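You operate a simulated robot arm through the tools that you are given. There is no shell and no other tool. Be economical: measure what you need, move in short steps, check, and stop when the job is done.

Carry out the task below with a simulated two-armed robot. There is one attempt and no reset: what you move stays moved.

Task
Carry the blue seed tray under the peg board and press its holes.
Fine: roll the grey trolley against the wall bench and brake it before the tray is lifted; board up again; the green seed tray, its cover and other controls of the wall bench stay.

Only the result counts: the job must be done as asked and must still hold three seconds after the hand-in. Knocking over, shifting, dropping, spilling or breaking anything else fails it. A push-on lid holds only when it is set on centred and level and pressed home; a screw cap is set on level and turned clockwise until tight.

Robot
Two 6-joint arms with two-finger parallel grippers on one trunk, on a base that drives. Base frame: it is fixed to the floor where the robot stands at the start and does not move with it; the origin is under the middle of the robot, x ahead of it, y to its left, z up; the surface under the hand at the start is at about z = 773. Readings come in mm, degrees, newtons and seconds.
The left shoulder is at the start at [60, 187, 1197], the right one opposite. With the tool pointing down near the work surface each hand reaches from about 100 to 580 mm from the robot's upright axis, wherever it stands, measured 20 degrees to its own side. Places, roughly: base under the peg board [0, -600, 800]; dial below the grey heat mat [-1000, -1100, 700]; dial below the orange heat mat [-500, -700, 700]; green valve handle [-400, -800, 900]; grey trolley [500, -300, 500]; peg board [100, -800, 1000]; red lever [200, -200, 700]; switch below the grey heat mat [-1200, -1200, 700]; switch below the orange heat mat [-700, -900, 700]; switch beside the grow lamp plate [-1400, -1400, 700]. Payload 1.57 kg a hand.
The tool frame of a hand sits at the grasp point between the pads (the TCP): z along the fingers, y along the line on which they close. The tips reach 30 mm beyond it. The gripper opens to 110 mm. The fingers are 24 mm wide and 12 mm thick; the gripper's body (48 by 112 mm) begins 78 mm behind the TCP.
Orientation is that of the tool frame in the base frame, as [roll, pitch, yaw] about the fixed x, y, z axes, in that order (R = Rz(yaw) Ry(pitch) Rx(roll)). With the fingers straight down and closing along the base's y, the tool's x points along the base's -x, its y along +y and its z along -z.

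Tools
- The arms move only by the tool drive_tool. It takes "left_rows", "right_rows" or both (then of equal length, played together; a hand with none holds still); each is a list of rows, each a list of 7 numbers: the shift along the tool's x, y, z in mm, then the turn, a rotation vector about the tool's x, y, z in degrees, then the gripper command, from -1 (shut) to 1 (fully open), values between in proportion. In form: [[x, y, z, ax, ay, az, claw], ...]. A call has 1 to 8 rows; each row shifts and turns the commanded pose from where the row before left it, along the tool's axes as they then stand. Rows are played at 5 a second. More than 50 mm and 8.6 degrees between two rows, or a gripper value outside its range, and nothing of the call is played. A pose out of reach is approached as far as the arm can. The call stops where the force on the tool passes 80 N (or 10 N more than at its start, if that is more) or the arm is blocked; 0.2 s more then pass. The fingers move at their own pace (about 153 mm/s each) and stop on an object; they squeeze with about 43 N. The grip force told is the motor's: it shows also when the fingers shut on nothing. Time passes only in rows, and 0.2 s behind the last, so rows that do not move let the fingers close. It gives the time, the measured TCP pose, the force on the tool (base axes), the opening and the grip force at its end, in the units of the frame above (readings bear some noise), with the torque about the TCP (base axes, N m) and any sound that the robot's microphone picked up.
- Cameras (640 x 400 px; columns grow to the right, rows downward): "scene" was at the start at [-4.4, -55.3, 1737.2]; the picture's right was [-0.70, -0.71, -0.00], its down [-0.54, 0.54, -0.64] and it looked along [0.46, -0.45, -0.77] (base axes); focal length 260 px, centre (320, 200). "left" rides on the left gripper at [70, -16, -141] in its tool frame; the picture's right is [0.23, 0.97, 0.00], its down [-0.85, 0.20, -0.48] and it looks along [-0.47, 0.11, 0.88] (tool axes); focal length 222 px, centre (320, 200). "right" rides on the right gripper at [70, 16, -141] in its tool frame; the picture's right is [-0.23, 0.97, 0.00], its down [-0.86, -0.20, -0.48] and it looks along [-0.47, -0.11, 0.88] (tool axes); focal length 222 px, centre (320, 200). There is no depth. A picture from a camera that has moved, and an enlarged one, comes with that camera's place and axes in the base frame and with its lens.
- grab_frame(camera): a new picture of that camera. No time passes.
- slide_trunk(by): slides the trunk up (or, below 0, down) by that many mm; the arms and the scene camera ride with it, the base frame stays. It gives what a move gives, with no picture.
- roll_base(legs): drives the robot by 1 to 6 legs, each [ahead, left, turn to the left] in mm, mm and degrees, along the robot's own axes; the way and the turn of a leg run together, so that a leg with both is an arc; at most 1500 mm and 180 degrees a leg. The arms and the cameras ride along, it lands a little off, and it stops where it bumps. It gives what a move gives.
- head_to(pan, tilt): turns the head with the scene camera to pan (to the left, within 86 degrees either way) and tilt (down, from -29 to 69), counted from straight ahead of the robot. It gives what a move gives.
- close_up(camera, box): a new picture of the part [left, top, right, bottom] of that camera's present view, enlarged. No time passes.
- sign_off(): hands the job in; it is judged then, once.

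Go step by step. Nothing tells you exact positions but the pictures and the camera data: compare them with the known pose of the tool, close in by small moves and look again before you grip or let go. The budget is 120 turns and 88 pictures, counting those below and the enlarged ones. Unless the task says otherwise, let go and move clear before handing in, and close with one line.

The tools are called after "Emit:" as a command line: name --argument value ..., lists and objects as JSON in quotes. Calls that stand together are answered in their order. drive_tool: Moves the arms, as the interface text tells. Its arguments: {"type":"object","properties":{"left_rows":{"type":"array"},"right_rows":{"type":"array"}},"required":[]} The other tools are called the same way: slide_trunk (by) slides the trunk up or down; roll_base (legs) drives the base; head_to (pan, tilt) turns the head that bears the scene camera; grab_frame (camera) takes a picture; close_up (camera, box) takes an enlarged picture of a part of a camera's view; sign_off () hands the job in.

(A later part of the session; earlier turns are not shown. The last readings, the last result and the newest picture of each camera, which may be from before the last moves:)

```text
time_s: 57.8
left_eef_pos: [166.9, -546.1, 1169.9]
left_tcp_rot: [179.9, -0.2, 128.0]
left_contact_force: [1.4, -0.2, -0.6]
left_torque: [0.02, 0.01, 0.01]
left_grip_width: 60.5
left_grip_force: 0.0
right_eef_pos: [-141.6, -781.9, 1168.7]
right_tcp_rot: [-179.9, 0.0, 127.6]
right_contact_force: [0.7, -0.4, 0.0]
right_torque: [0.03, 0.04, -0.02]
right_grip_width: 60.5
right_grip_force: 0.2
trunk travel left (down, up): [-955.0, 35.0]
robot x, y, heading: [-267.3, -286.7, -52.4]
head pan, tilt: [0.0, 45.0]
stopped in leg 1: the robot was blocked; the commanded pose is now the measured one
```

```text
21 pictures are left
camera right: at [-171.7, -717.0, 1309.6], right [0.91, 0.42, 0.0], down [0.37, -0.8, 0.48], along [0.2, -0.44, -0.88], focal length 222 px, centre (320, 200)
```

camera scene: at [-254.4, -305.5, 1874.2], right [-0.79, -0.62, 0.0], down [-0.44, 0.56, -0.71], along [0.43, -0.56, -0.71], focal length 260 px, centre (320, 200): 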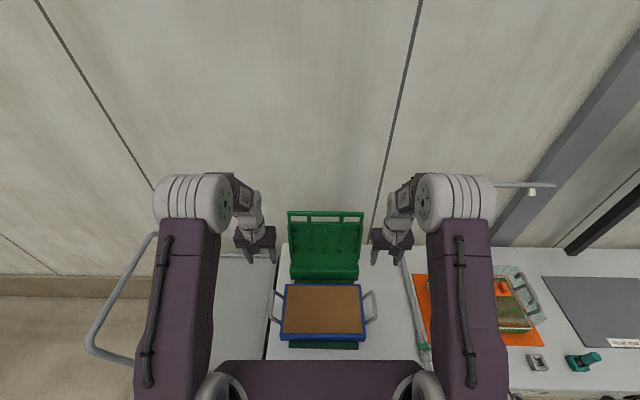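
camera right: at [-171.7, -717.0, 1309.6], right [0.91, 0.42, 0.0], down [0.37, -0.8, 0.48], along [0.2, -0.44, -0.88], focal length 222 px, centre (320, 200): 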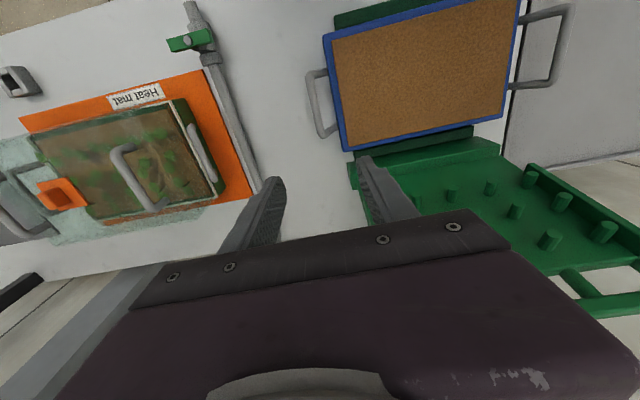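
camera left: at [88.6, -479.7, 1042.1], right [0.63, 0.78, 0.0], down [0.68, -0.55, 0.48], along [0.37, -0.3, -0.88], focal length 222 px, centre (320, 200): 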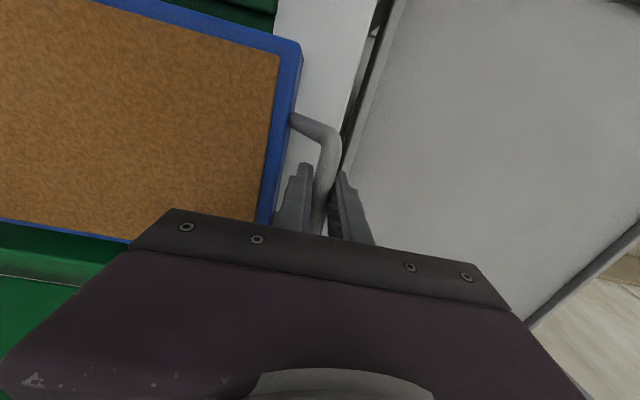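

The base touched something right at the end of the advance; I back off 8 mm and tilt the hands.

Emit:
roll_base --legs '[[-8, 0, 0]]'

Emit:
drive_tool --left_rows '[[0, -20, 0, 0, -8, 0, -1], [0, -20, 0, 0, -8, 0, -1], [0, -20, 0, 0, -8, 0, -1], [0, -20, 0, 0, -8, 0, -1], [0, -20, 0, 0, -8, 0, -1], [0, -15, 0, 0, 0, 0, -1]]' --right_rows '[[0, 18, 0, 0, -8, 0, -1], [0, 18, 0, 0, -8, 0, -1], [0, 18, 0, 0, -8, 0, -1], [0, 18, 0, 0, -8, 0, -1], [0, 18, 0, 0, -8, 0, -1], [-31, 8, -37, 0, 0, 0, -1]]'

```text
time_s: 58.6
left_eef_pos: [164.2, -542.2, 1168.3]
left_tcp_rot: [179.9, -0.4, 128.0]
left_contact_force: [1.1, -0.3, -0.3]
left_torque: [0.03, 0.01, 0.02]
left_grip_width: 60.5
left_grip_force: 0.1
right_eef_pos: [-145.5, -777.2, 1166.7]
right_tcp_rot: [179.9, 0.0, 127.8]
right_contact_force: [-0.2, -0.6, -0.3]
right_torque: [0.0, 0.05, -0.01]
right_grip_width: 60.7
right_grip_force: 0.1
trunk travel left (down, up): [-955.0, 35.0]
robot x, y, heading: [-274.3, -281.4, -51.7]
head pan, tilt: [0.0, 45.0]
```

```text
time_s: 60.0
left_eef_pos: [70.5, -609.7, 1168.7]
left_tcp_rot: [179.8, 39.9, 127.9]
left_contact_force: [-0.7, -0.6, 0.7]
left_torque: [0.05, 0.0, 0.0]
left_grip_width: 0.2
left_grip_force: 21.0
left hand out of reach, approached as far as the arm can: row 3
right_eef_pos: [-70.0, -721.8, 1218.8]
right_tcp_rot: [178.4, 35.1, 127.3]
right_contact_force: [0.5, 0.3, 0.4]
right_torque: [-0.01, 0.02, 0.02]
right_grip_width: 0.0
right_grip_force: 21.2
right hand out of reach, approached as far as the arm can: row 3
trunk travel left (down, up): [-955.0, 35.0]
robot x, y, heading: [-277.9, -281.4, -52.2]
head pan, tilt: [0.0, 45.0]
```

Emit:
drive_tool --right_rows '[[-37, 0, 25.8, 0, 0, 0, -1], [-37, 0, 25.8, 0, 0, 0, -1], [-37, 0, 25.8, 0, 0, 0, -1], [-37, 0, 25.8, 0, 0, 0, -1], [-35, 0, 24.5, 0, 0, 0, -1]]' --left_rows '[[0, 0, 0, 0, 0, 0, -1], [-34.5, 0, 28.9, 0, 0, 0, -1], [-34.5, 0, 28.9, 0, 0, 0, -1], [-25, 0, 21, 0, 0, 0, -1], [0, 0, 0, 0, 0, 0, -1]]'

Emit:
close_up --camera "scene" --box '[230, 150, 430, 320]'

Emit:
grab_frame --camera "right"

```text
time_s: 61.2
left_eef_pos: [145.4, -706.9, 1168.0]
left_tcp_rot: [179.9, 39.9, 128.0]
left_contact_force: [-0.1, 0.6, 0.4]
left_torque: [0.01, 0.01, 0.01]
left_grip_width: 0.1
left_grip_force: 21.7
right_eef_pos: [63.3, -884.8, 1213.3]
right_tcp_rot: [179.3, 35.5, 127.3]
right_contact_force: [-0.2, 0.1, 0.7]
right_torque: [0.0, 0.0, -0.02]
right_grip_width: 0.0
right_grip_force: 21.1
right hand out of reach, approached as far as the arm can: row 5
trunk travel left (down, up): [-955.0, 35.0]
robot x, y, heading: [-273.4, -281.7, -52.1]
head pan, tilt: [0.0, 45.0]
```

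```text
2.35 times, centred on (330, 235) of scene
camera zoom: at [-259.0, -299.2, 1874.2], right [-0.79, -0.62, 0.0], down [-0.44, 0.56, -0.71], along [0.43, -0.56, -0.71], focal length 612 px, centre (296, 118)
```

zoom: 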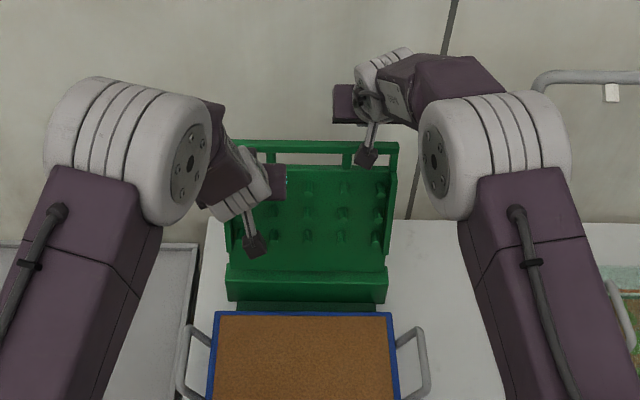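

```text
19 pictures are left
camera right: at [-8.4, -765.2, 1287.8], right [0.88, 0.45, 0.14], down [0.09, -0.46, 0.88], along [0.46, -0.77, -0.45], focal length 222 px, centre (320, 200)
```

right: 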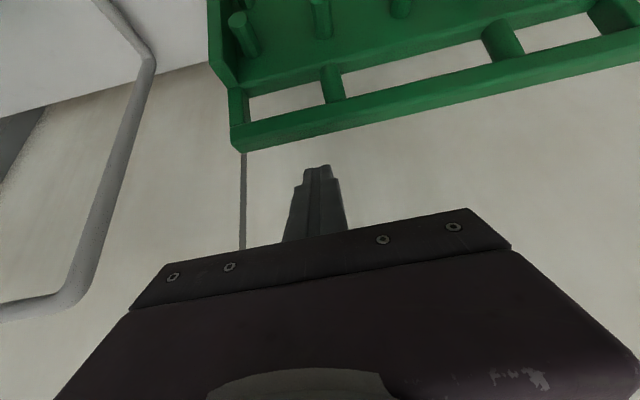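

The right fingertips are above and behind the bar, the left ones in front of it. I lower the right hook behind the bar and pull gently, with the left retreating ahead of it.

Emit:
drive_tool --right_rows '[[20.3, 0, 28.5, 0, 0, 0, -1], [28.5, 0, -20.3, 0, 0, 0, -1], [36.4, 0, -24.7, 0, 0, 0, -1], [0, 0, 0, 0, 0, 0, -1]]' --left_rows '[[0, 0, 0, 0, 0, 0, -1], [0, 0, 0, 0, 0, 0, -1], [26.8, 0, -22.4, 0, 0, 0, -1], [0, 0, 0, 0, 0, 0, -1]]'

Emit:
close_up --camera "scene" --box '[230, 150, 430, 320]'

```text
time_s: 62.2
left_eef_pos: [124.4, -679.1, 1168.7]
left_tcp_rot: [179.9, 39.9, 127.8]
left_contact_force: [-0.3, 0.0, 0.2]
left_torque: [0.03, -0.02, -0.04]
left_grip_width: 0.0
left_grip_force: 21.5
right_eef_pos: [21.9, -827.0, 1178.6]
right_tcp_rot: [178.5, 35.0, 127.2]
right_contact_force: [0.4, 0.3, -0.6]
right_torque: [0.0, -0.02, 0.0]
right_grip_width: 0.0
right_grip_force: 21.4
right hand out of reach, approached as far as the arm can: row 3
trunk travel left (down, up): [-955.0, 35.0]
robot x, y, heading: [-275.9, -280.6, -52.2]
head pan, tilt: [0.0, 45.0]
```

```text
2.35 times, centred on (330, 235) of scene
camera zoom: at [-260.6, -298.8, 1874.2], right [-0.79, -0.62, 0.0], down [-0.44, 0.56, -0.71], along [0.43, -0.56, -0.71], focal length 612 px, centre (296, 118)
```

zoom: 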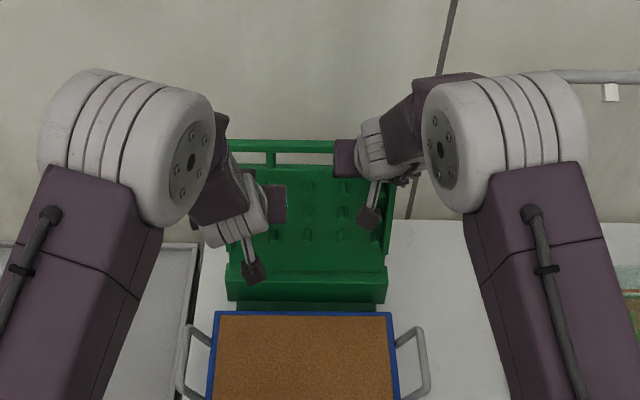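

The hook passed over the bar without touching: the bar is slightly lower and farther than estimated (m≈742, z≈1150), near the reach limit. Instead I'll grip the bar through its middle slot with the right hand pointing forward and rolled 90°.

Emit:
drive_tool --right_rows '[[37, 0, -26, 0, 0, 0, -1], [37, 0, -26, 0, 0, 0, -1], [0, 0, 0, 0, -8.2, 0, -1], [0, 0, 0, 0, -8.2, 0, -1], [0, 0, 0, 0, -8.2, 0, -1], [0, 0, 0, 0, -8.2, 0, -1], [0, 0, 0, 0, -8.2, 0, -1], [0, 0, 0, 0, -4, 0, -1]]'

Emit:
drive_tool --right_rows '[[0, 0, 0, 0, 0, -8.4, -1], [0, 0, 0, 0, 0, -8.4, -1], [0, 0, 0, 0, 0, -8.4, -1], [0, 0, 0, 0, 0, -8.4, -1], [0, 0, 0, 0, 0, -8.4, -1], [0, 0, 0, 0, 0, -8.4, -1], [0, 0, 0, 0, 0, -8.4, -1], [0, 0, 0, 0, 0, -8.4, -1]]'

```text
time_s: 64.0
left_eef_pos: [123.2, -679.5, 1168.6]
left_tcp_rot: [-180.0, 39.9, 127.9]
left_contact_force: [0.4, -0.1, -0.1]
left_torque: [-0.04, -0.02, 0.02]
left_grip_width: 0.0
left_grip_force: 21.5
right_eef_pos: [101.0, -864.6, 1266.4]
right_tcp_rot: [172.6, 79.5, 120.8]
right_contact_force: [0.7, -1.0, 0.0]
right_torque: [0.02, 0.05, 0.0]
right_grip_width: 0.2
right_grip_force: 21.3
right hand out of reach, approached as far as the arm can: row 5, 6, 7, 8
trunk travel left (down, up): [-955.0, 35.0]
robot x, y, heading: [-273.4, -279.3, -51.9]
head pan, tilt: [0.0, 45.0]
```

```text
time_s: 65.8
left_eef_pos: [124.1, -680.2, 1168.3]
left_tcp_rot: [179.9, 39.9, 128.0]
left_contact_force: [-0.3, -0.4, 0.0]
left_torque: [0.03, -0.03, 0.02]
left_grip_width: 0.1
left_grip_force: 21.0
right_eef_pos: [101.5, -863.7, 1267.2]
right_tcp_rot: [-101.3, 23.6, -146.2]
right_contact_force: [-0.4, -0.3, -0.6]
right_torque: [0.03, 0.02, 0.03]
right_grip_width: 0.0
right_grip_force: 21.1
trunk travel left (down, up): [-955.0, 35.0]
robot x, y, heading: [-273.7, -282.8, -52.2]
head pan, tilt: [0.0, 45.0]
```

The hand ended up above and beyond the bar with a nearly horizontal pointing. I'll use that: undo the roll, tip down about 20° so the fingertips hook behind the bar.

Emit:
drive_tool --right_rows '[[0, 0, 0, 0, 0, 8.4, -1], [0, 0, 0, 0, 0, 8.4, -1], [0, 0, 0, 0, 0, 8.4, -1], [0, 0, 0, 0, 0, 8.4, -1], [0, 0, 0, 0, 0, 8.4, -1], [0, 0, 0, 0, 0, 8.4, -1], [0, 0, 0, 0, 0, 8.4, -1], [0, 0, 0, 0, 0, 8.4, -1]]'

Emit:
drive_tool --right_rows '[[0, 0, 15, 0, 0, 0, -1], [0, 0, 20, 0, 0, 0, -1], [0, 0, 0, 0, 8, 0, -1], [0, 0, 0, 0, 8, 0, -1], [0, 0, 0, 0, 5, 0, -1]]'

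Emit:
grab_frame --camera "right"

```text
time_s: 67.6
left_eef_pos: [124.2, -678.7, 1169.8]
left_tcp_rot: [179.9, 39.9, 128.0]
left_contact_force: [-0.5, -0.4, 0.0]
left_torque: [0.01, -0.02, -0.02]
left_grip_width: 0.1
left_grip_force: 21.4
right_eef_pos: [102.2, -864.1, 1266.3]
right_tcp_rot: [171.7, 79.7, 120.0]
right_contact_force: [-0.7, 0.6, -0.8]
right_torque: [0.01, 0.04, 0.0]
right_grip_width: 0.0
right_grip_force: 21.1
trunk travel left (down, up): [-955.0, 35.0]
robot x, y, heading: [-273.4, -280.7, -52.0]
head pan, tilt: [0.0, 45.0]
```

```text
time_s: 68.8
left_eef_pos: [124.2, -680.3, 1168.9]
left_tcp_rot: [179.9, 40.0, 127.9]
left_contact_force: [0.2, -0.7, -0.1]
left_torque: [0.0, 0.01, 0.02]
left_grip_width: 0.0
left_grip_force: 21.6
right_eef_pos: [124.4, -891.2, 1258.6]
right_tcp_rot: [177.4, 58.8, 125.9]
right_contact_force: [0.4, -0.1, 0.0]
right_torque: [0.03, 0.01, 0.01]
right_grip_width: 0.2
right_grip_force: 21.5
trunk travel left (down, up): [-955.0, 35.0]
robot x, y, heading: [-276.5, -283.4, -51.8]
head pan, tilt: [0.0, 45.0]
```

```text
17 pictures are left
camera right: at [39.1, -758.3, 1272.4], right [0.83, 0.51, 0.22], down [-0.16, -0.16, 0.97], along [0.53, -0.85, -0.06], focal length 222 px, centre (320, 200)
```

right: 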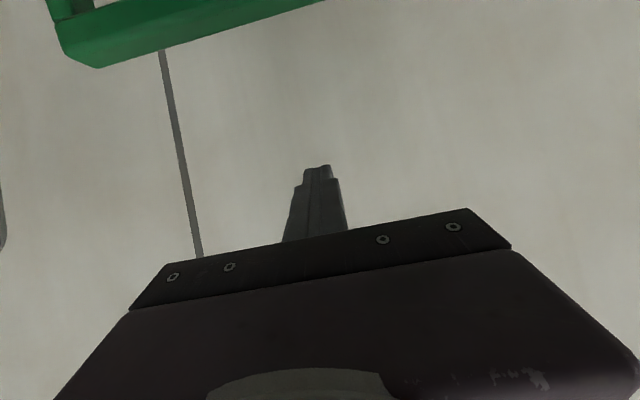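

Tips are now beyond the bar. I lower so they reach behind it, then pull slowly toward me.

Emit:
drive_tool --right_rows '[[32, 0, 19.2, 0, 0, 0, -1], [32, 0, 19.2, 0, 0, 0, -1], [32, 0, 19.2, 0, 0, 0, -1], [10.3, 0, -17.1, 0, 0, 0, -1], [10.3, 0, -17.1, 0, 0, 0, -1], [10.3, 0, -17.1, 0, 0, 0, -1]]'

Emit:
close_up --camera "scene" --box '[230, 150, 430, 320]'

```text
time_s: 70.2
left_eef_pos: [120.8, -672.6, 1173.0]
left_tcp_rot: [180.0, 40.3, 128.1]
left_contact_force: [0.0, 0.2, -0.8]
left_torque: [-0.02, 0.0, 0.0]
left_grip_width: 0.1
left_grip_force: 21.0
right_eef_pos: [84.8, -835.3, 1151.8]
right_tcp_rot: [177.3, 59.3, 125.8]
right_contact_force: [-3.7, 1.5, 32.4]
right_torque: [1.63, 1.59, -0.65]
right_grip_width: 0.3
right_grip_force: 20.8
trunk travel left (down, up): [-955.0, 35.0]
robot x, y, heading: [-273.2, -282.0, -52.0]
head pan, tilt: [0.0, 45.0]
```

```text
2.35 times, centred on (330, 235) of scene
camera zoom: at [-266.7, -287.9, 1874.2], right [-0.79, -0.62, 0.0], down [-0.43, 0.55, -0.71], along [0.44, -0.56, -0.7], focal length 612 px, centre (296, 118)
```

zoom: 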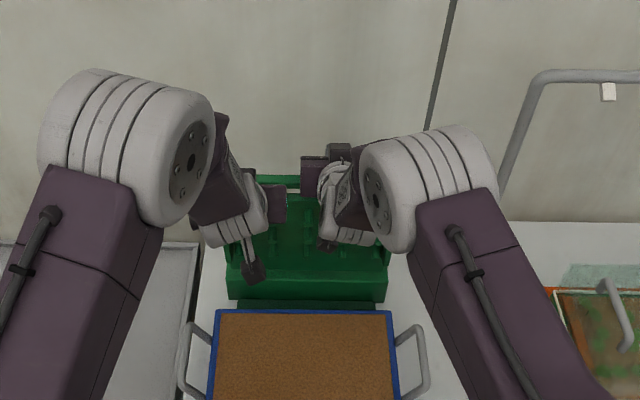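

The board is coming (bar now near vertical). I keep pulling with the right while the left retreats in front at equal pace.

Emit:
drive_tool --right_rows '[[8, 0, -24, 0, 0, 0, -1], [11, 0, -22.4, 0, 0, 0, -1], [12.9, 0, -21.4, 0, 0, 0, -1], [12.9, 0, -21.4, 0, 0, 0, -1]]' --left_rows '[[19.2, 0, -16, 0, 0, 0, -1], [19.2, 0, -16, 0, 0, 0, -1], [19.2, 0, -16, 0, 0, 0, -1], [19.2, 0, -16, 0, 0, 0, -1]]'

Emit:
close_up --camera "scene" --box '[230, 150, 430, 320]'

```text
time_s: 71.2
left_eef_pos: [62.0, -599.8, 1170.9]
left_tcp_rot: [179.9, 39.9, 127.8]
left_contact_force: [0.3, -0.4, 0.5]
left_torque: [-0.01, -0.01, 0.01]
left_grip_width: 0.1
left_grip_force: 21.1
right_eef_pos: [23.9, -762.8, 1154.8]
right_tcp_rot: [177.5, 59.0, 126.0]
right_contact_force: [-0.1, -0.1, -0.5]
right_torque: [-0.02, 0.02, 0.02]
right_grip_width: 0.1
right_grip_force: 20.9
trunk travel left (down, up): [-955.0, 35.0]
robot x, y, heading: [-276.1, -280.0, -52.0]
head pan, tilt: [0.0, 45.0]
```

```text
2.35 times, centred on (330, 235) of scene
camera zoom: at [-261.4, -296.5, 1874.1], right [-0.79, -0.62, 0.0], down [-0.43, 0.56, -0.71], along [0.44, -0.56, -0.71], focal length 612 px, centre (296, 118)
```

zoom: 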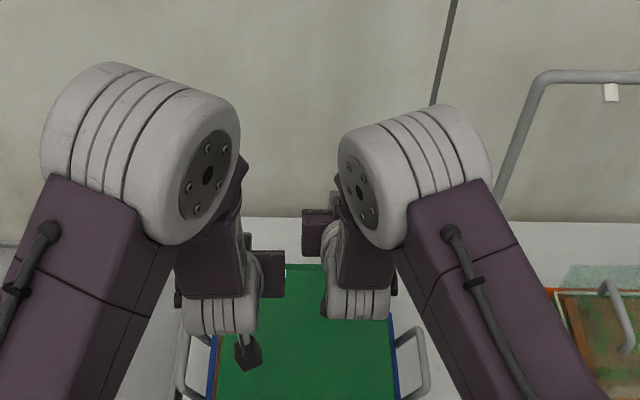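

The board has swung down over the tray. I straighten both hands above it and look.

Emit:
drive_tool --right_rows '[[23, 0, -38.5, 0, 0, 0, -1], [23, 0, -38.5, 0, 0, 0, -1], [0, 0, 0, 0, 8.5, 0, -1], [0, 0, 0, 0, 8.5, 0, -1], [0, 0, 0, 0, 8.5, 0, -1], [0, 0, 0, 0, 8.5, 0, -1], [0, 0, 0, 0, 8.5, 0, -1], [0, 0, 0, 0, 8.5, 0, -1]]' --left_rows '[[0, 0, 0, 0, 8, 0, -1], [0, 0, 0, 0, 8, 0, -1], [0, 0, 0, 0, 8, 0, -1], [0, 0, 0, 0, 8, 0, -1], [0, 0, 0, 0, 8, 0, -1], [0, 20, 0, 0, 0, 0, -1], [0, 40, 0, 0, 0, 0, -1], [0, 40, 0, 0, 0, 0, -1]]'

Emit:
grab_frame --camera "scene"

Emit:
grab_frame --camera "right"

```text
time_s: 73.0
left_eef_pos: [160.1, -526.3, 1179.0]
left_tcp_rot: [175.3, 18.3, 128.4]
left_contact_force: [0.0, 0.8, 0.8]
left_torque: [-0.01, 0.03, -0.03]
left_grip_width: 0.0
left_grip_force: 21.1
left hand out of reach, approached as far as the arm can: row 3, 4, 5
right_eef_pos: [6.7, -702.6, 1170.5]
right_tcp_rot: [-178.0, 13.8, 127.7]
right_contact_force: [0.8, 1.5, 0.4]
right_torque: [-0.03, -0.02, 0.01]
right_grip_width: 0.0
right_grip_force: 20.9
right hand out of reach, approached as far as the arm can: row 1, 2, 6, 7, 8
trunk travel left (down, up): [-955.0, 35.0]
robot x, y, heading: [-274.9, -282.1, -52.2]
head pan, tilt: [0.0, 45.0]
```

```text
14 pictures are left
camera scene: at [-257.9, -296.3, 1874.2], right [-0.79, -0.62, 0.0], down [-0.44, 0.56, -0.71], along [0.43, -0.56, -0.71], focal length 260 px, centre (320, 200)
```

scene: 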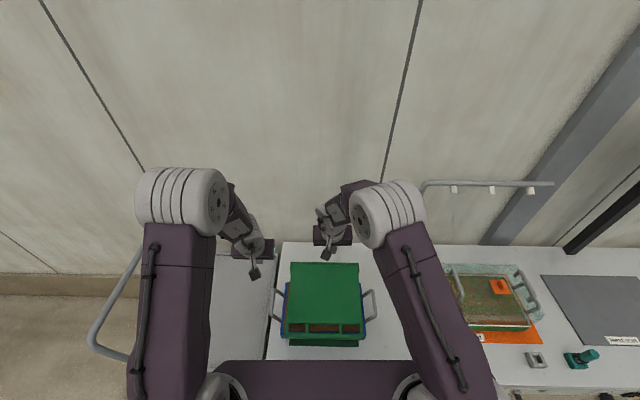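

```text
13 pictures are left
camera right: at [-38.0, -609.5, 1289.9], right [0.91, 0.41, 0.02], down [0.29, -0.68, 0.67], along [0.29, -0.61, -0.74], focal length 222 px, centre (320, 200)
```

right: 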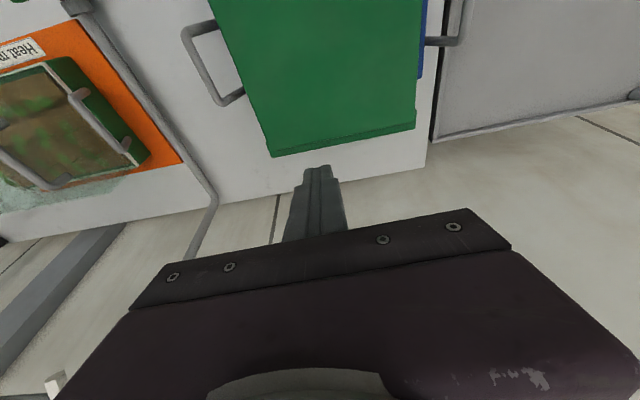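

The board lies on the tray. I lower the trunk, bring the right hand over the board's front half, and press down with closed fingers.

Emit:
slide_trunk --by -130

Emit:
drive_tool --right_rows '[[30, 0, 0, -1, 7, 0, -1], [30, 5, 0, -1, 6.8, 0, -1], [30, 5, 0, 0, 0, 0, -1], [15, 5, 0, 0, 0, 0, -1], [0, 0, 35, 0, 0, 0, -1], [0, 0, 35, 0, 0, 0, -1]]' --left_rows '[[20, 0, 0, 2, 7, 0, -1], [20, 0, 0, 2, 7, 0, -1], [0, 0, 0, 0.7, 4.3, 0, -1], [0, 0, 0, 0, 0, 0, -1], [0, 0, 0, 0, 0, 0, -1], [0, 0, 0, 0, 0, 0, -1]]'

Emit:
grab_frame --camera "right"

```text
time_s: 74.5
left_eef_pos: [158.2, -528.2, 1048.9]
left_tcp_rot: [175.2, 18.3, 128.3]
left_contact_force: [-0.1, 0.4, -0.5]
left_torque: [0.02, 0.0, 0.0]
left_grip_width: 0.3
left_grip_force: 21.4
right_eef_pos: [4.9, -703.7, 1038.4]
right_tcp_rot: [-178.0, 13.6, 127.7]
right_contact_force: [0.2, 0.1, 0.4]
right_torque: [0.02, -0.03, -0.03]
right_grip_width: 0.0
right_grip_force: 21.6
trunk travel left (down, up): [-825.0, 165.0]
robot x, y, heading: [-273.2, -276.9, -51.8]
head pan, tilt: [0.0, 45.0]
```

```text
time_s: 76.0
left_eef_pos: [133.6, -496.1, 1035.4]
left_tcp_rot: [176.6, 8.0, 129.1]
left_contact_force: [0.5, -0.1, 0.1]
left_torque: [-0.03, 0.0, -0.03]
left_grip_width: 0.0
left_grip_force: 21.4
left hand out of reach, approached as far as the arm can: row 1, 2, 3
right_eef_pos: [-81.8, -594.2, 924.5]
right_tcp_rot: [-176.1, 4.6, 127.4]
right_contact_force: [-1.2, -4.6, 5.1]
right_torque: [-0.13, 0.01, -0.03]
right_grip_width: 0.2
right_grip_force: 20.8
right hand out of reach, approached as far as the arm can: row 1, 2
trunk travel left (down, up): [-825.0, 165.0]
robot x, y, heading: [-276.5, -278.9, -51.8]
head pan, tilt: [0.0, 45.0]
```

```text
12 pictures are left
camera right: at [-110.6, -514.3, 1058.9], right [0.91, 0.41, -0.05], down [0.36, -0.75, 0.56], along [0.19, -0.53, -0.83], focal length 222 px, centre (320, 200)
```

right: 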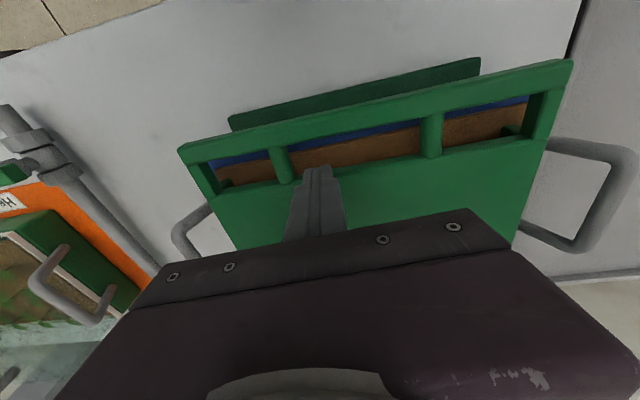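

The fingertips touch the board (about z 894) and the pegs seem to rest on the soil. I shift a bit further onto the solid board and press down stepwise.

Emit:
drive_tool --right_rows '[[0, 0, -8, 0, 0, 0, -1], [-25, 12, 0, 0, 0, 0, -1], [0, 0, 8, 0, 0, 0, -1], [0, 0, 5, 0, 0, 0, -1], [0, 0, 5, 0, 0, 0, -1], [0, 0, 5, 0, 0, 0, -1], [0, 0, 5, 0, 0, 0, -1]]'

```text
time_s: 77.1
left_eef_pos: [131.4, -492.7, 1038.0]
left_tcp_rot: [176.6, 8.3, 129.1]
left_contact_force: [-0.5, 0.7, 0.1]
left_torque: [-0.01, 0.01, 0.0]
left_grip_width: 0.0
left_grip_force: 21.3
right_eef_pos: [-57.0, -606.6, 925.3]
right_tcp_rot: [-176.1, 5.5, 127.4]
right_contact_force: [-16.2, 5.9, 57.9]
right_torque: [0.78, 0.58, 0.2]
right_grip_width: 0.0
right_grip_force: 21.0
trunk travel left (down, up): [-825.0, 165.0]
robot x, y, heading: [-277.4, -277.8, -52.0]
head pan, tilt: [0.0, 45.0]
stopped in row 5 (right hand): the force on the tool passed its limit at 90 N (the readings are from after the stop); the commanded pose is now the measured one
```

Emit:
grab_frame --camera "left"

Emit:
close_up --camera "right" --box '[160, 40, 600, 260]'

```text
11 pictures are left
camera left: at [56.0, -438.1, 1164.6], right [0.61, 0.79, 0.02], down [0.62, -0.49, 0.61], along [0.49, -0.35, -0.79], focal length 222 px, centre (320, 200)
```

left: 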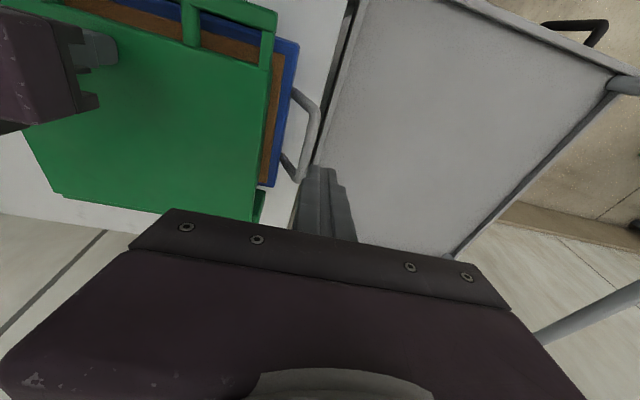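

```text
1.45 times, centred on (380, 150) of right
camera zoom: at [-87.0, -524.6, 1058.2], right [0.91, 0.41, -0.04], down [0.36, -0.74, 0.57], along [0.2, -0.54, -0.82], focal length 323 px, centre (233, 273)
```

zoom: 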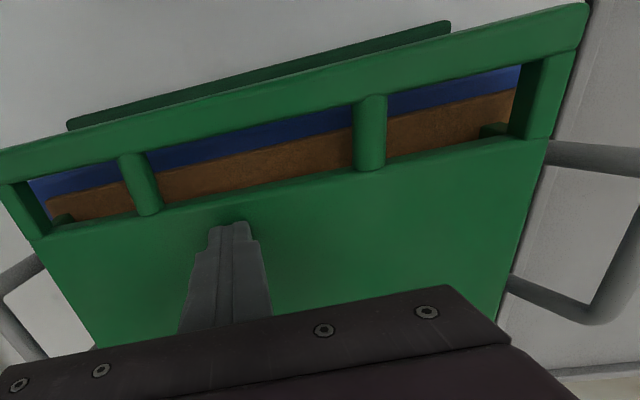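

The board doesn't yield at 90 N, so it is at its pressed stop. To raise it, I need the left fingers under its front bar, pointing forward; I lift the right hand, back the base off, and lower the trunk to make that pose reachable.

Emit:
drive_tool --right_rows '[[0, 0, -40, 0, 0, 0, -1], [0, 0, -45, 0, 0, 0, -1], [0, 0, -45, 0, 0, 0, -1], [0, 0, -45, 0, 0, 0, -1]]'

Emit:
roll_base --legs '[[-345, 0, 0]]'

Emit:
slide_trunk --by -160

Emit:
grab_frame --camera "scene"

```text
time_s: 78.1
left_eef_pos: [136.1, -497.2, 1033.7]
left_tcp_rot: [176.7, 8.0, 129.2]
left_contact_force: [-0.3, -0.3, 0.0]
left_torque: [0.01, 0.0, -0.01]
left_grip_width: 0.1
left_grip_force: 21.2
right_eef_pos: [-65.6, -583.1, 1079.1]
right_tcp_rot: [-175.3, 6.6, 127.5]
right_contact_force: [0.1, 0.0, 0.2]
right_torque: [-0.01, -0.03, -0.01]
right_grip_width: 0.0
right_grip_force: 21.2
right hand out of reach, approached as far as the arm can: row 3, 4
trunk travel left (down, up): [-825.0, 165.0]
robot x, y, heading: [-275.6, -278.2, -51.8]
head pan, tilt: [0.0, 45.0]
```

```text
time_s: 80.4
left_eef_pos: [-76.8, -225.8, 1033.4]
left_tcp_rot: [176.5, 7.9, 129.0]
left_contact_force: [0.0, -0.6, -0.2]
left_torque: [0.0, 0.02, -0.02]
left_grip_width: 0.3
left_grip_force: 21.0
right_eef_pos: [-278.1, -312.0, 1078.7]
right_tcp_rot: [-175.4, 6.5, 127.4]
right_contact_force: [0.6, -0.7, -0.2]
right_torque: [0.02, 0.02, 0.03]
right_grip_width: 0.0
right_grip_force: 21.2
trunk travel left (down, up): [-825.0, 165.0]
robot x, y, heading: [-488.6, -6.2, -52.0]
head pan, tilt: [0.0, 45.0]
```

```text
time_s: 82.2
left_eef_pos: [-78.3, -224.9, 874.0]
left_tcp_rot: [176.6, 8.0, 129.0]
left_contact_force: [-0.4, -0.5, 0.5]
left_torque: [0.01, 0.02, -0.03]
left_grip_width: 0.0
left_grip_force: 20.9
right_eef_pos: [-279.7, -310.3, 918.9]
right_tcp_rot: [-175.4, 6.6, 127.4]
right_contact_force: [-0.3, -0.4, 0.1]
right_torque: [0.01, -0.02, 0.01]
right_grip_width: 0.1
right_grip_force: 21.3
trunk travel left (down, up): [-665.0, 325.0]
robot x, y, heading: [-489.0, -3.5, -51.9]
head pan, tilt: [0.0, 45.0]
```

```text
9 pictures are left
camera scene: at [-473.9, -24.4, 1584.2], right [-0.79, -0.61, 0.0], down [-0.43, 0.56, -0.71], along [0.43, -0.56, -0.71], focal length 260 px, centre (320, 200)
```

scene: 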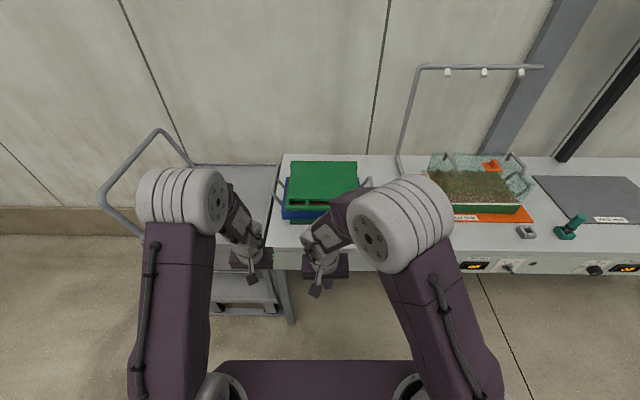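

I move the left hand forward in front of the bar and tilt it toward horizontal; the right moves aside.

Emit:
drive_tool --left_rows '[[-37, -30, -12, 0.8, 0, 0, -1], [-37, -30, -12, 0.8, 0, 0, -1], [-37, -30, -12, 0.8, 0, 0, -1], [-37, -30, -12, 0.8, 0, 0, -1], [0, 0, 0, 0, -8.3, 0, -1], [0, 0, 0, 0, -8.3, 0, -1], [0, 0, 0, 0, -8.3, 0, -1], [0, 0, 0, 0, -8.3, 0, -1]]' --right_rows '[[0, -30, 0, 0, 0, 0, -1], [0, -30, 0, 0, 0, 0, -1], [0, -30, 0, 0, 0, 0, -1], [0, -30, 0, 0, 0, 0, -1], [0, 0, 0, 0, 0, 0, -1], [0, 0, 0, 0, 0, 0, -1], [0, 0, 0, 0, 0, 0, -1], [0, 0, 0, 0, 0, 0, -1]]'

Emit:
drive_tool --left_rows '[[0, 0, 0, 0, -8.3, 0, -1], [0, 0, 0, 0, -8.3, 0, -1], [0, 0, 0, 0, -8.3, 0, -1], [0, 0, 0, 0, -8.3, 0, -1], [0, 0, 0, 0, -8.3, 0, -1]]'

```text
time_s: 84.0
left_eef_pos: [-130.7, -366.1, 888.8]
left_tcp_rot: [175.9, 43.6, 126.5]
left_contact_force: [-0.3, 0.8, 0.4]
left_torque: [0.03, 0.01, 0.05]
left_grip_width: 0.0
left_grip_force: 20.7
left hand out of reach, approached as far as the arm can: row 1, 2, 3, 4
right_eef_pos: [-374.9, -382.9, 928.7]
right_tcp_rot: [-175.4, 6.6, 127.4]
right_contact_force: [0.5, -0.4, -0.2]
right_torque: [0.01, 0.01, 0.01]
right_grip_width: 0.0
right_grip_force: 21.2
trunk travel left (down, up): [-665.0, 325.0]
robot x, y, heading: [-491.6, -6.9, -52.1]
head pan, tilt: [0.0, 45.0]
```

```text
time_s: 85.2
left_eef_pos: [-102.1, -480.4, 952.5]
left_tcp_rot: [171.1, 69.9, 121.3]
left_contact_force: [0.6, -0.8, 0.0]
left_torque: [0.04, 0.0, 0.0]
left_grip_width: 0.1
left_grip_force: 21.5
left hand out of reach, approached as far as the arm can: row 2, 3, 4, 5
right_eef_pos: [-373.3, -383.3, 928.2]
right_tcp_rot: [-175.4, 6.5, 127.4]
right_contact_force: [-0.2, 0.3, -0.3]
right_torque: [-0.01, -0.01, 0.0]
right_grip_width: 0.1
right_grip_force: 21.2
trunk travel left (down, up): [-665.0, 325.0]
robot x, y, heading: [-485.4, -7.1, -52.0]
head pan, tilt: [0.0, 45.0]
```

The left hand points forward at tilt 70° with its tip just short of the bar. From here I keep the arm pose and use base and trunk: shift left so the fingers are under the bar's left post, lower below bar level, then check.

Emit:
roll_base --legs '[[0, 31, 0]]'

Emit:
slide_trunk --by -107

Emit:
grab_frame --camera "scene"

Emit:
grab_frame --camera "left"

```text
time_s: 86.0
left_eef_pos: [-80.0, -460.6, 952.4]
left_tcp_rot: [170.8, 69.8, 120.8]
left_contact_force: [-0.9, -0.6, 0.0]
left_torque: [0.01, 0.0, 0.02]
left_grip_width: 0.0
left_grip_force: 21.5
right_eef_pos: [-352.5, -365.0, 928.4]
right_tcp_rot: [-175.5, 6.6, 127.3]
right_contact_force: [-0.5, 0.5, 0.1]
right_torque: [0.03, -0.02, -0.02]
right_grip_width: 0.0
right_grip_force: 21.1
trunk travel left (down, up): [-665.0, 325.0]
robot x, y, heading: [-460.9, 12.2, -52.1]
head pan, tilt: [0.0, 45.0]
```

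```text
time_s: 87.4
left_eef_pos: [-79.0, -458.1, 844.7]
left_tcp_rot: [171.1, 69.8, 121.1]
left_contact_force: [-0.1, 0.2, 0.4]
left_torque: [0.04, 0.0, 0.03]
left_grip_width: 0.2
left_grip_force: 21.0
right_eef_pos: [-350.5, -362.7, 821.8]
right_tcp_rot: [-175.3, 6.6, 127.3]
right_contact_force: [-0.2, 0.0, 0.6]
right_torque: [0.0, 0.03, 0.03]
right_grip_width: 0.1
right_grip_force: 21.0
trunk travel left (down, up): [-558.0, 432.0]
robot x, y, heading: [-460.5, 9.4, -52.1]
head pan, tilt: [0.0, 45.0]
```

```text
8 pictures are left
camera scene: at [-449.7, -5.8, 1477.2], right [-0.79, -0.61, 0.0], down [-0.43, 0.56, -0.71], along [0.43, -0.56, -0.71], focal length 260 px, centre (320, 200)
```

scene: 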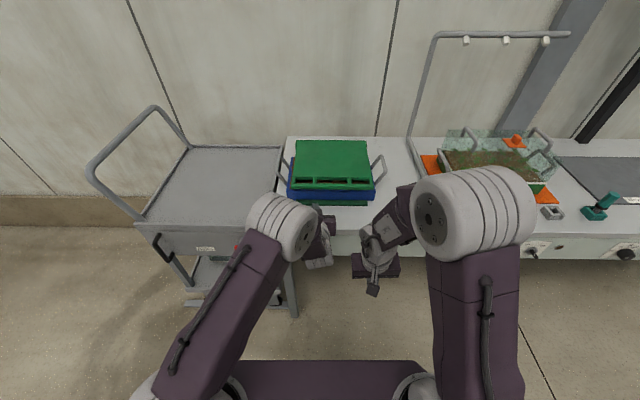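

```text
7 pictures are left
camera left: at [-189.9, -347.7, 826.6], right [0.71, 0.69, -0.16], down [0.01, 0.22, 0.98], along [0.7, -0.7, 0.14], focal length 222 px, centre (320, 200)
```

left: 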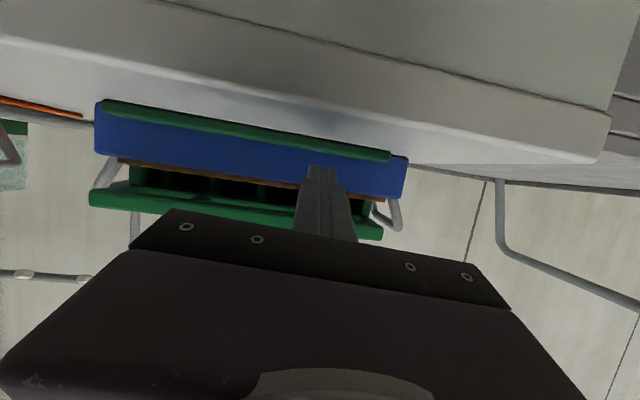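

Emit:
close_up --camera "left" --box '[80, 90, 420, 250]'

```text
1.88 times, centred on (250, 170) of left
camera zoom: at [-189.9, -347.7, 826.6], right [0.71, 0.69, -0.16], down [0.01, 0.22, 0.98], along [0.7, -0.7, 0.14], focal length 418 px, centre (452, 256)
```

zoom: 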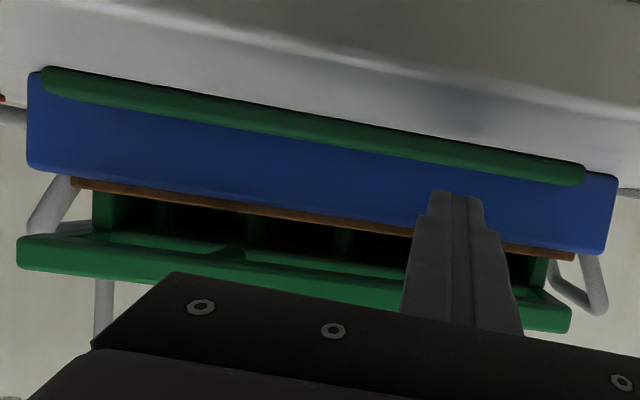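

The side skids of the board rest on the soil — fully pressed. The tip is under bar level and clear of the tray; I drive in under the bar and lift with the trunk in steps.

Emit:
roll_base --legs '[[48, 0, 0]]'

Emit:
slide_trunk --by 55

```text
time_s: 88.3
left_eef_pos: [-48.3, -497.7, 844.1]
left_tcp_rot: [171.2, 69.7, 121.3]
left_contact_force: [-0.2, -1.0, -0.4]
left_torque: [-0.03, -0.02, -0.01]
left_grip_width: 0.2
left_grip_force: 21.4
right_eef_pos: [-319.3, -400.2, 820.9]
right_tcp_rot: [-175.4, 6.5, 127.5]
right_contact_force: [-0.2, -0.8, -0.4]
right_torque: [0.04, 0.0, 0.0]
right_grip_width: 0.0
right_grip_force: 21.3
trunk travel left (down, up): [-558.0, 432.0]
robot x, y, heading: [-431.0, -26.7, -52.2]
head pan, tilt: [0.0, 45.0]
```

```text
time_s: 89.3
left_eef_pos: [-48.4, -497.2, 900.6]
left_tcp_rot: [171.3, 69.7, 121.3]
left_contact_force: [-0.6, 1.7, -3.3]
left_torque: [0.05, 0.09, 0.05]
left_grip_width: 0.1
left_grip_force: 21.2
right_eef_pos: [-321.9, -402.0, 877.3]
right_tcp_rot: [-175.3, 6.6, 127.4]
right_contact_force: [0.1, -0.3, -0.2]
right_torque: [0.01, -0.01, 0.0]
right_grip_width: 0.1
right_grip_force: 21.5
trunk travel left (down, up): [-613.0, 377.0]
robot x, y, heading: [-434.3, -26.0, -52.4]
head pan, tilt: [0.0, 45.0]
```

The bar rests on the left fingers (about 3 N). I continue alternately forward and up.

Emit:
roll_base --legs '[[28, 0, 0]]'

Emit:
slide_trunk --by 60

Emit:
roll_base --legs '[[35, 0, 0]]'

Emit:
slide_trunk --by 50

Emit:
close_up --camera "scene" --box '[220, 100, 460, 260]'

```text
time_s: 90.1
left_eef_pos: [-33.1, -519.0, 900.7]
left_tcp_rot: [171.1, 69.8, 121.3]
left_contact_force: [-0.3, 1.8, -2.5]
left_torque: [-0.23, -0.16, -0.05]
left_grip_width: 0.1
left_grip_force: 20.9
right_eef_pos: [-306.2, -421.7, 877.5]
right_tcp_rot: [-175.4, 6.7, 127.4]
right_contact_force: [-0.4, 0.3, -1.0]
right_torque: [-0.05, 0.0, 0.01]
right_grip_width: 0.0
right_grip_force: 21.3
trunk travel left (down, up): [-613.0, 377.0]
robot x, y, heading: [-416.8, -49.4, -52.2]
head pan, tilt: [0.0, 45.0]
```

```text
time_s: 91.1
left_eef_pos: [-31.6, -518.6, 959.1]
left_tcp_rot: [171.1, 69.6, 121.2]
left_contact_force: [0.4, 0.0, -3.3]
left_torque: [-0.02, -0.03, -0.09]
left_grip_width: 0.0
left_grip_force: 21.3
right_eef_pos: [-303.4, -423.2, 936.5]
right_tcp_rot: [-175.4, 6.5, 127.4]
right_contact_force: [0.3, -0.7, 1.0]
right_torque: [0.01, 0.0, -0.01]
right_grip_width: 0.1
right_grip_force: 21.5
trunk travel left (down, up): [-673.0, 317.0]
robot x, y, heading: [-414.2, -42.0, -52.3]
head pan, tilt: [0.0, 45.0]
```

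```text
time_s: 92.0
left_eef_pos: [-8.7, -547.7, 959.0]
left_tcp_rot: [171.2, 69.7, 121.3]
left_contact_force: [-1.9, 2.8, -2.5]
left_torque: [0.0, 0.01, -0.01]
left_grip_width: 0.0
left_grip_force: 21.1
right_eef_pos: [-281.7, -451.9, 936.3]
right_tcp_rot: [-175.4, 6.5, 127.4]
right_contact_force: [0.3, -0.6, 0.4]
right_torque: [0.02, 0.02, 0.03]
right_grip_width: 0.0
right_grip_force: 21.0
trunk travel left (down, up): [-673.0, 317.0]
robot x, y, heading: [-392.0, -78.6, -51.9]
head pan, tilt: [0.0, 45.0]
```

```text
time_s: 92.9
left_eef_pos: [-10.1, -546.6, 1010.0]
left_tcp_rot: [171.2, 69.9, 121.3]
left_contact_force: [-2.4, 4.3, -1.7]
left_torque: [0.35, 0.24, 0.07]
left_grip_width: 0.0
left_grip_force: 21.2
right_eef_pos: [-281.7, -450.0, 987.9]
right_tcp_rot: [-175.4, 6.6, 127.4]
right_contact_force: [-0.2, 0.3, -0.7]
right_torque: [-0.01, -0.01, 0.01]
right_grip_width: 0.0
right_grip_force: 21.6
trunk travel left (down, up): [-723.0, 267.0]
robot x, y, heading: [-394.6, -75.9, -52.2]
head pan, tilt: [0.0, 45.0]
```

```text
2.50 times, centred on (340, 180) of scene
camera zoom: at [-381.2, -93.3, 1642.2], right [-0.79, -0.61, 0.0], down [-0.43, 0.56, -0.71], along [0.43, -0.56, -0.71], focal length 650 px, centre (270, 250)
```

zoom: 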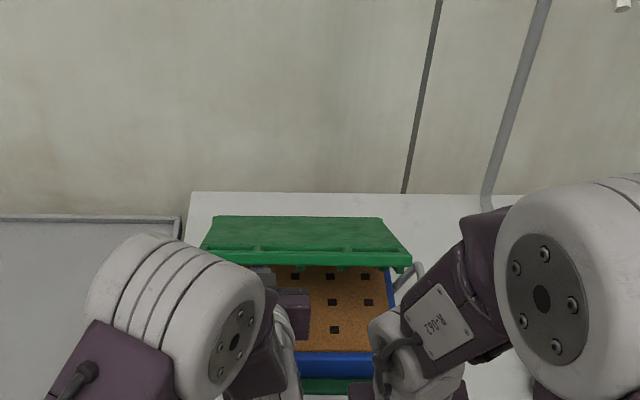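

The soil shows the pressed holes. I keep lifting the board forward and up.

Emit:
roll_base --legs '[[50, 0, 0]]'

Emit:
slide_trunk --by 50

Emit:
roll_base --legs '[[60, 0, 0]]'

Emit:
slide_trunk --by 50

Emit:
roll_base --legs '[[60, 0, 0]]'

Emit:
close_up --camera "scene" --box '[200, 100, 440, 300]'

```text
time_s: 93.8
left_eef_pos: [7.0, -569.6, 1018.1]
left_tcp_rot: [170.8, 70.9, 121.0]
left_contact_force: [-9.2, 16.3, 7.2]
left_torque: [0.16, 0.11, -0.07]
left_grip_width: 0.1
left_grip_force: 21.3
right_eef_pos: [-266.1, -470.9, 987.6]
right_tcp_rot: [-175.3, 6.8, 127.4]
right_contact_force: [0.2, -0.1, -0.4]
right_torque: [-0.01, 0.01, -0.01]
right_grip_width: 0.1
right_grip_force: 21.2
trunk travel left (down, up): [-723.0, 267.0]
robot x, y, heading: [-376.4, -97.9, -52.2]
head pan, tilt: [0.0, 45.0]
stopped in leg 1: the force on the tool passed its limit at 96 N (the readings are from after the stop); the commanded pose is now the measured one
```

```text
time_s: 94.7
left_eef_pos: [9.9, -571.6, 1067.1]
left_tcp_rot: [170.8, 70.6, 121.0]
left_contact_force: [-1.6, 2.1, -0.9]
left_torque: [0.02, 0.0, 0.0]
left_grip_width: 0.0
left_grip_force: 21.2
right_eef_pos: [-263.4, -473.6, 1037.4]
right_tcp_rot: [-175.4, 6.6, 127.4]
right_contact_force: [-0.1, 1.0, 0.0]
right_torque: [-0.03, 0.02, 0.02]
right_grip_width: 0.0
right_grip_force: 21.8
trunk travel left (down, up): [-773.0, 217.0]
robot x, y, heading: [-377.7, -100.9, -52.1]
head pan, tilt: [0.0, 45.0]
```

```text
time_s: 95.7
left_eef_pos: [39.9, -614.0, 1082.5]
left_tcp_rot: [171.3, 73.4, 121.6]
left_contact_force: [-7.9, 16.7, 24.7]
left_torque: [0.11, -0.19, -0.21]
left_grip_width: 0.1
left_grip_force: 21.4
right_eef_pos: [-234.2, -509.3, 1036.8]
right_tcp_rot: [-175.2, 6.6, 127.5]
right_contact_force: [0.8, -0.7, -0.9]
right_torque: [0.1, 0.07, -0.02]
right_grip_width: 0.1
right_grip_force: 20.9
trunk travel left (down, up): [-773.0, 217.0]
robot x, y, heading: [-346.6, -135.0, -52.4]
head pan, tilt: [0.0, 45.0]
stopped in leg 1: the force on the tool passed its limit at 85 N (the readings are from after the stop); the commanded pose is now the measured one
```

```text
time_s: 96.7
left_eef_pos: [39.7, -613.8, 1131.2]
left_tcp_rot: [171.3, 73.1, 121.8]
left_contact_force: [-0.2, 0.3, -0.1]
left_torque: [0.0, 0.01, 0.03]
left_grip_width: 0.0
left_grip_force: 21.7
right_eef_pos: [-234.0, -511.7, 1087.3]
right_tcp_rot: [-175.4, 6.6, 127.5]
right_contact_force: [0.4, -0.2, -0.3]
right_torque: [-0.01, -0.02, 0.0]
right_grip_width: 0.1
right_grip_force: 21.4
trunk travel left (down, up): [-823.0, 167.0]
robot x, y, heading: [-343.8, -135.7, -52.1]
head pan, tilt: [0.0, 45.0]
```

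```text
time_s: 97.6
left_eef_pos: [73.0, -657.5, 1134.0]
left_tcp_rot: [171.2, 73.3, 121.5]
left_contact_force: [-1.0, 1.4, 1.3]
left_torque: [0.09, 0.09, 0.02]
left_grip_width: 0.0
left_grip_force: 21.2
right_eef_pos: [-200.6, -555.7, 1089.0]
right_tcp_rot: [-175.4, 6.8, 127.5]
right_contact_force: [-0.1, 0.8, 0.3]
right_torque: [-0.06, -0.02, 0.01]
right_grip_width: 0.0
right_grip_force: 21.2
trunk travel left (down, up): [-823.0, 167.0]
robot x, y, heading: [-309.0, -181.3, -52.2]
head pan, tilt: [0.0, 45.0]
```

```text
2.00 times, centred on (320, 200) of scene
camera zoom: at [-301.5, -195.3, 1742.3], right [-0.79, -0.61, 0.0], down [-0.43, 0.56, -0.71], along [0.44, -0.56, -0.7], focal length 520 px, centre (320, 200)
```

zoom: 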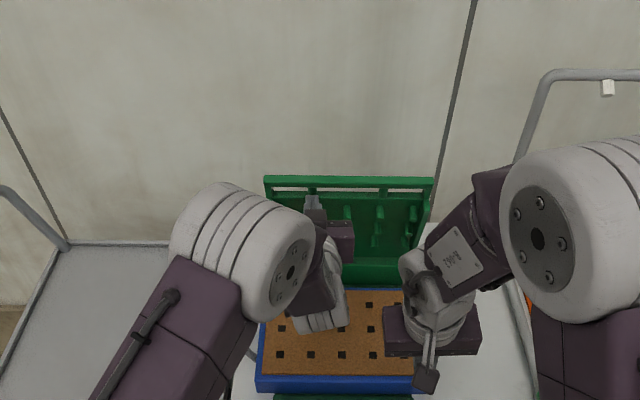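

The board is at about 75° and follows. I drive on and then finish with the arm.

Emit:
roll_base --legs '[[45, 0, 0], [40, 0, 0]]'

Emit:
drive_tool --left_rows '[[-6, 0, 19, 0, 0, 0, -1], [-6, 0, 19, 0, 0, 0, -1], [-6, 0, 19, 0, 0, 0, -1]]'

Emit:
close_up --camera "scene" --box '[200, 100, 440, 300]'

```text
time_s: 99.0
left_eef_pos: [123.4, -720.9, 1135.5]
left_tcp_rot: [171.1, 73.5, 121.4]
left_contact_force: [0.3, 1.2, -0.2]
left_torque: [0.01, 0.01, -0.03]
left_grip_width: 0.0
left_grip_force: 21.2
right_eef_pos: [-151.9, -619.1, 1089.6]
right_tcp_rot: [-175.4, 7.0, 127.4]
right_contact_force: [0.5, 0.4, 0.4]
right_torque: [-0.09, -0.08, 0.01]
right_grip_width: 0.0
right_grip_force: 21.1
trunk travel left (down, up): [-823.0, 167.0]
robot x, y, heading: [-256.3, -252.0, -52.3]
head pan, tilt: [0.0, 45.0]
```

```text
time_s: 99.7
left_eef_pos: [140.7, -744.3, 1132.9]
left_tcp_rot: [170.9, 72.3, 121.0]
left_contact_force: [-34.9, 49.3, 21.2]
left_torque: [-0.6, -0.59, -0.08]
left_grip_width: 0.0
left_grip_force: 21.1
right_eef_pos: [-158.4, -608.6, 1093.5]
right_tcp_rot: [-175.3, 7.5, 127.4]
right_contact_force: [0.1, 0.3, -0.1]
right_torque: [-0.03, 0.0, 0.01]
right_grip_width: 0.2
right_grip_force: 21.5
trunk travel left (down, up): [-823.0, 167.0]
robot x, y, heading: [-260.7, -249.1, -52.0]
head pan, tilt: [0.0, 45.0]
stopped in row 3 (left hand): the force on the tool passed its limit at 93 N (the readings are from after the stop); the commanded pose is now the measured one
```

```text
2.00 times, centred on (320, 200) of scene
camera zoom: at [-262.5, -241.5, 1743.1], right [-0.79, -0.61, 0.0], down [-0.43, 0.55, -0.72], along [0.44, -0.57, -0.69], focal length 520 px, centre (320, 200)
```

zoom: 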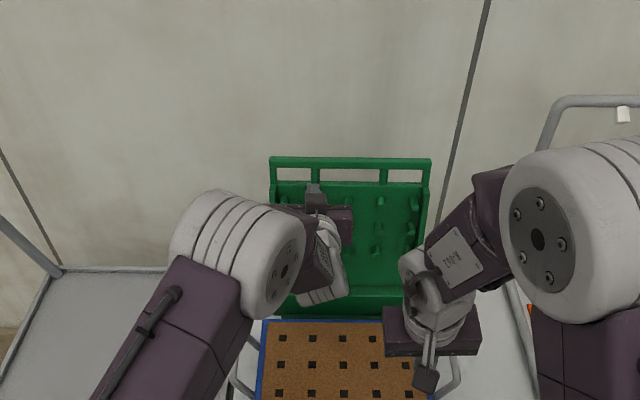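

The board is against its back stop. I withdraw the left hand straight back, then the base, and look.

Emit:
drive_tool --left_rows '[[6, 0, -19, 0, 0, 0, -1], [12, 0, -38, 0, 0, 0, -1]]'

Emit:
roll_base --legs '[[-330, 0, 0]]'

Emit:
grab_frame --camera "scene"

```text
time_s: 100.3
left_eef_pos: [120.5, -719.1, 1128.3]
left_tcp_rot: [171.8, 71.0, 121.8]
left_contact_force: [5.0, 5.2, 11.0]
left_torque: [-0.18, -0.29, 0.08]
left_grip_width: 0.1
left_grip_force: 21.2
left hand out of reach, approached as far as the arm can: row 2
right_eef_pos: [-145.9, -618.9, 1088.9]
right_tcp_rot: [-175.3, 6.8, 127.5]
right_contact_force: [0.1, -0.2, 0.0]
right_torque: [-0.01, -0.04, 0.03]
right_grip_width: 0.1
right_grip_force: 21.2
trunk travel left (down, up): [-823.0, 167.0]
robot x, y, heading: [-260.7, -248.9, -52.1]
head pan, tilt: [0.0, 45.0]
```

```text
time_s: 102.5
left_eef_pos: [-75.7, -467.7, 1126.1]
left_tcp_rot: [171.4, 70.8, 121.9]
left_contact_force: [-0.2, 1.0, 0.9]
left_torque: [0.0, 0.01, 0.01]
left_grip_width: 0.3
left_grip_force: 21.2
right_eef_pos: [-344.4, -367.6, 1086.1]
right_tcp_rot: [-175.4, 6.4, 127.8]
right_contact_force: [0.3, 0.8, 0.8]
right_torque: [-0.01, -0.01, -0.04]
right_grip_width: 0.0
right_grip_force: 21.6
trunk travel left (down, up): [-823.0, 167.0]
robot x, y, heading: [-458.8, 7.0, -52.0]
head pan, tilt: [0.0, 45.0]
```

```text
2 pictures are left
camera scene: at [-445.1, -12.6, 1742.1], right [-0.79, -0.62, 0.0], down [-0.44, 0.56, -0.71], along [0.44, -0.55, -0.71], focal length 260 px, centre (320, 200)
```

scene: 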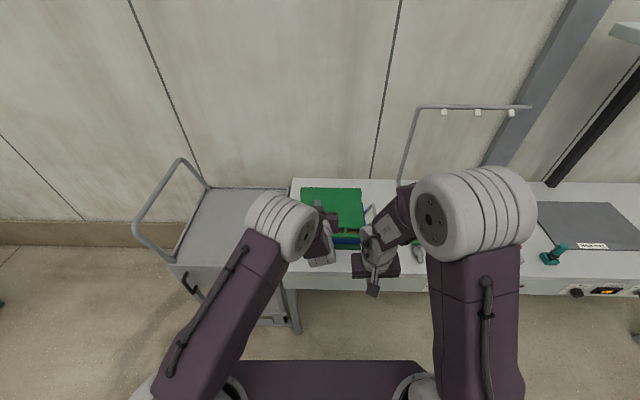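

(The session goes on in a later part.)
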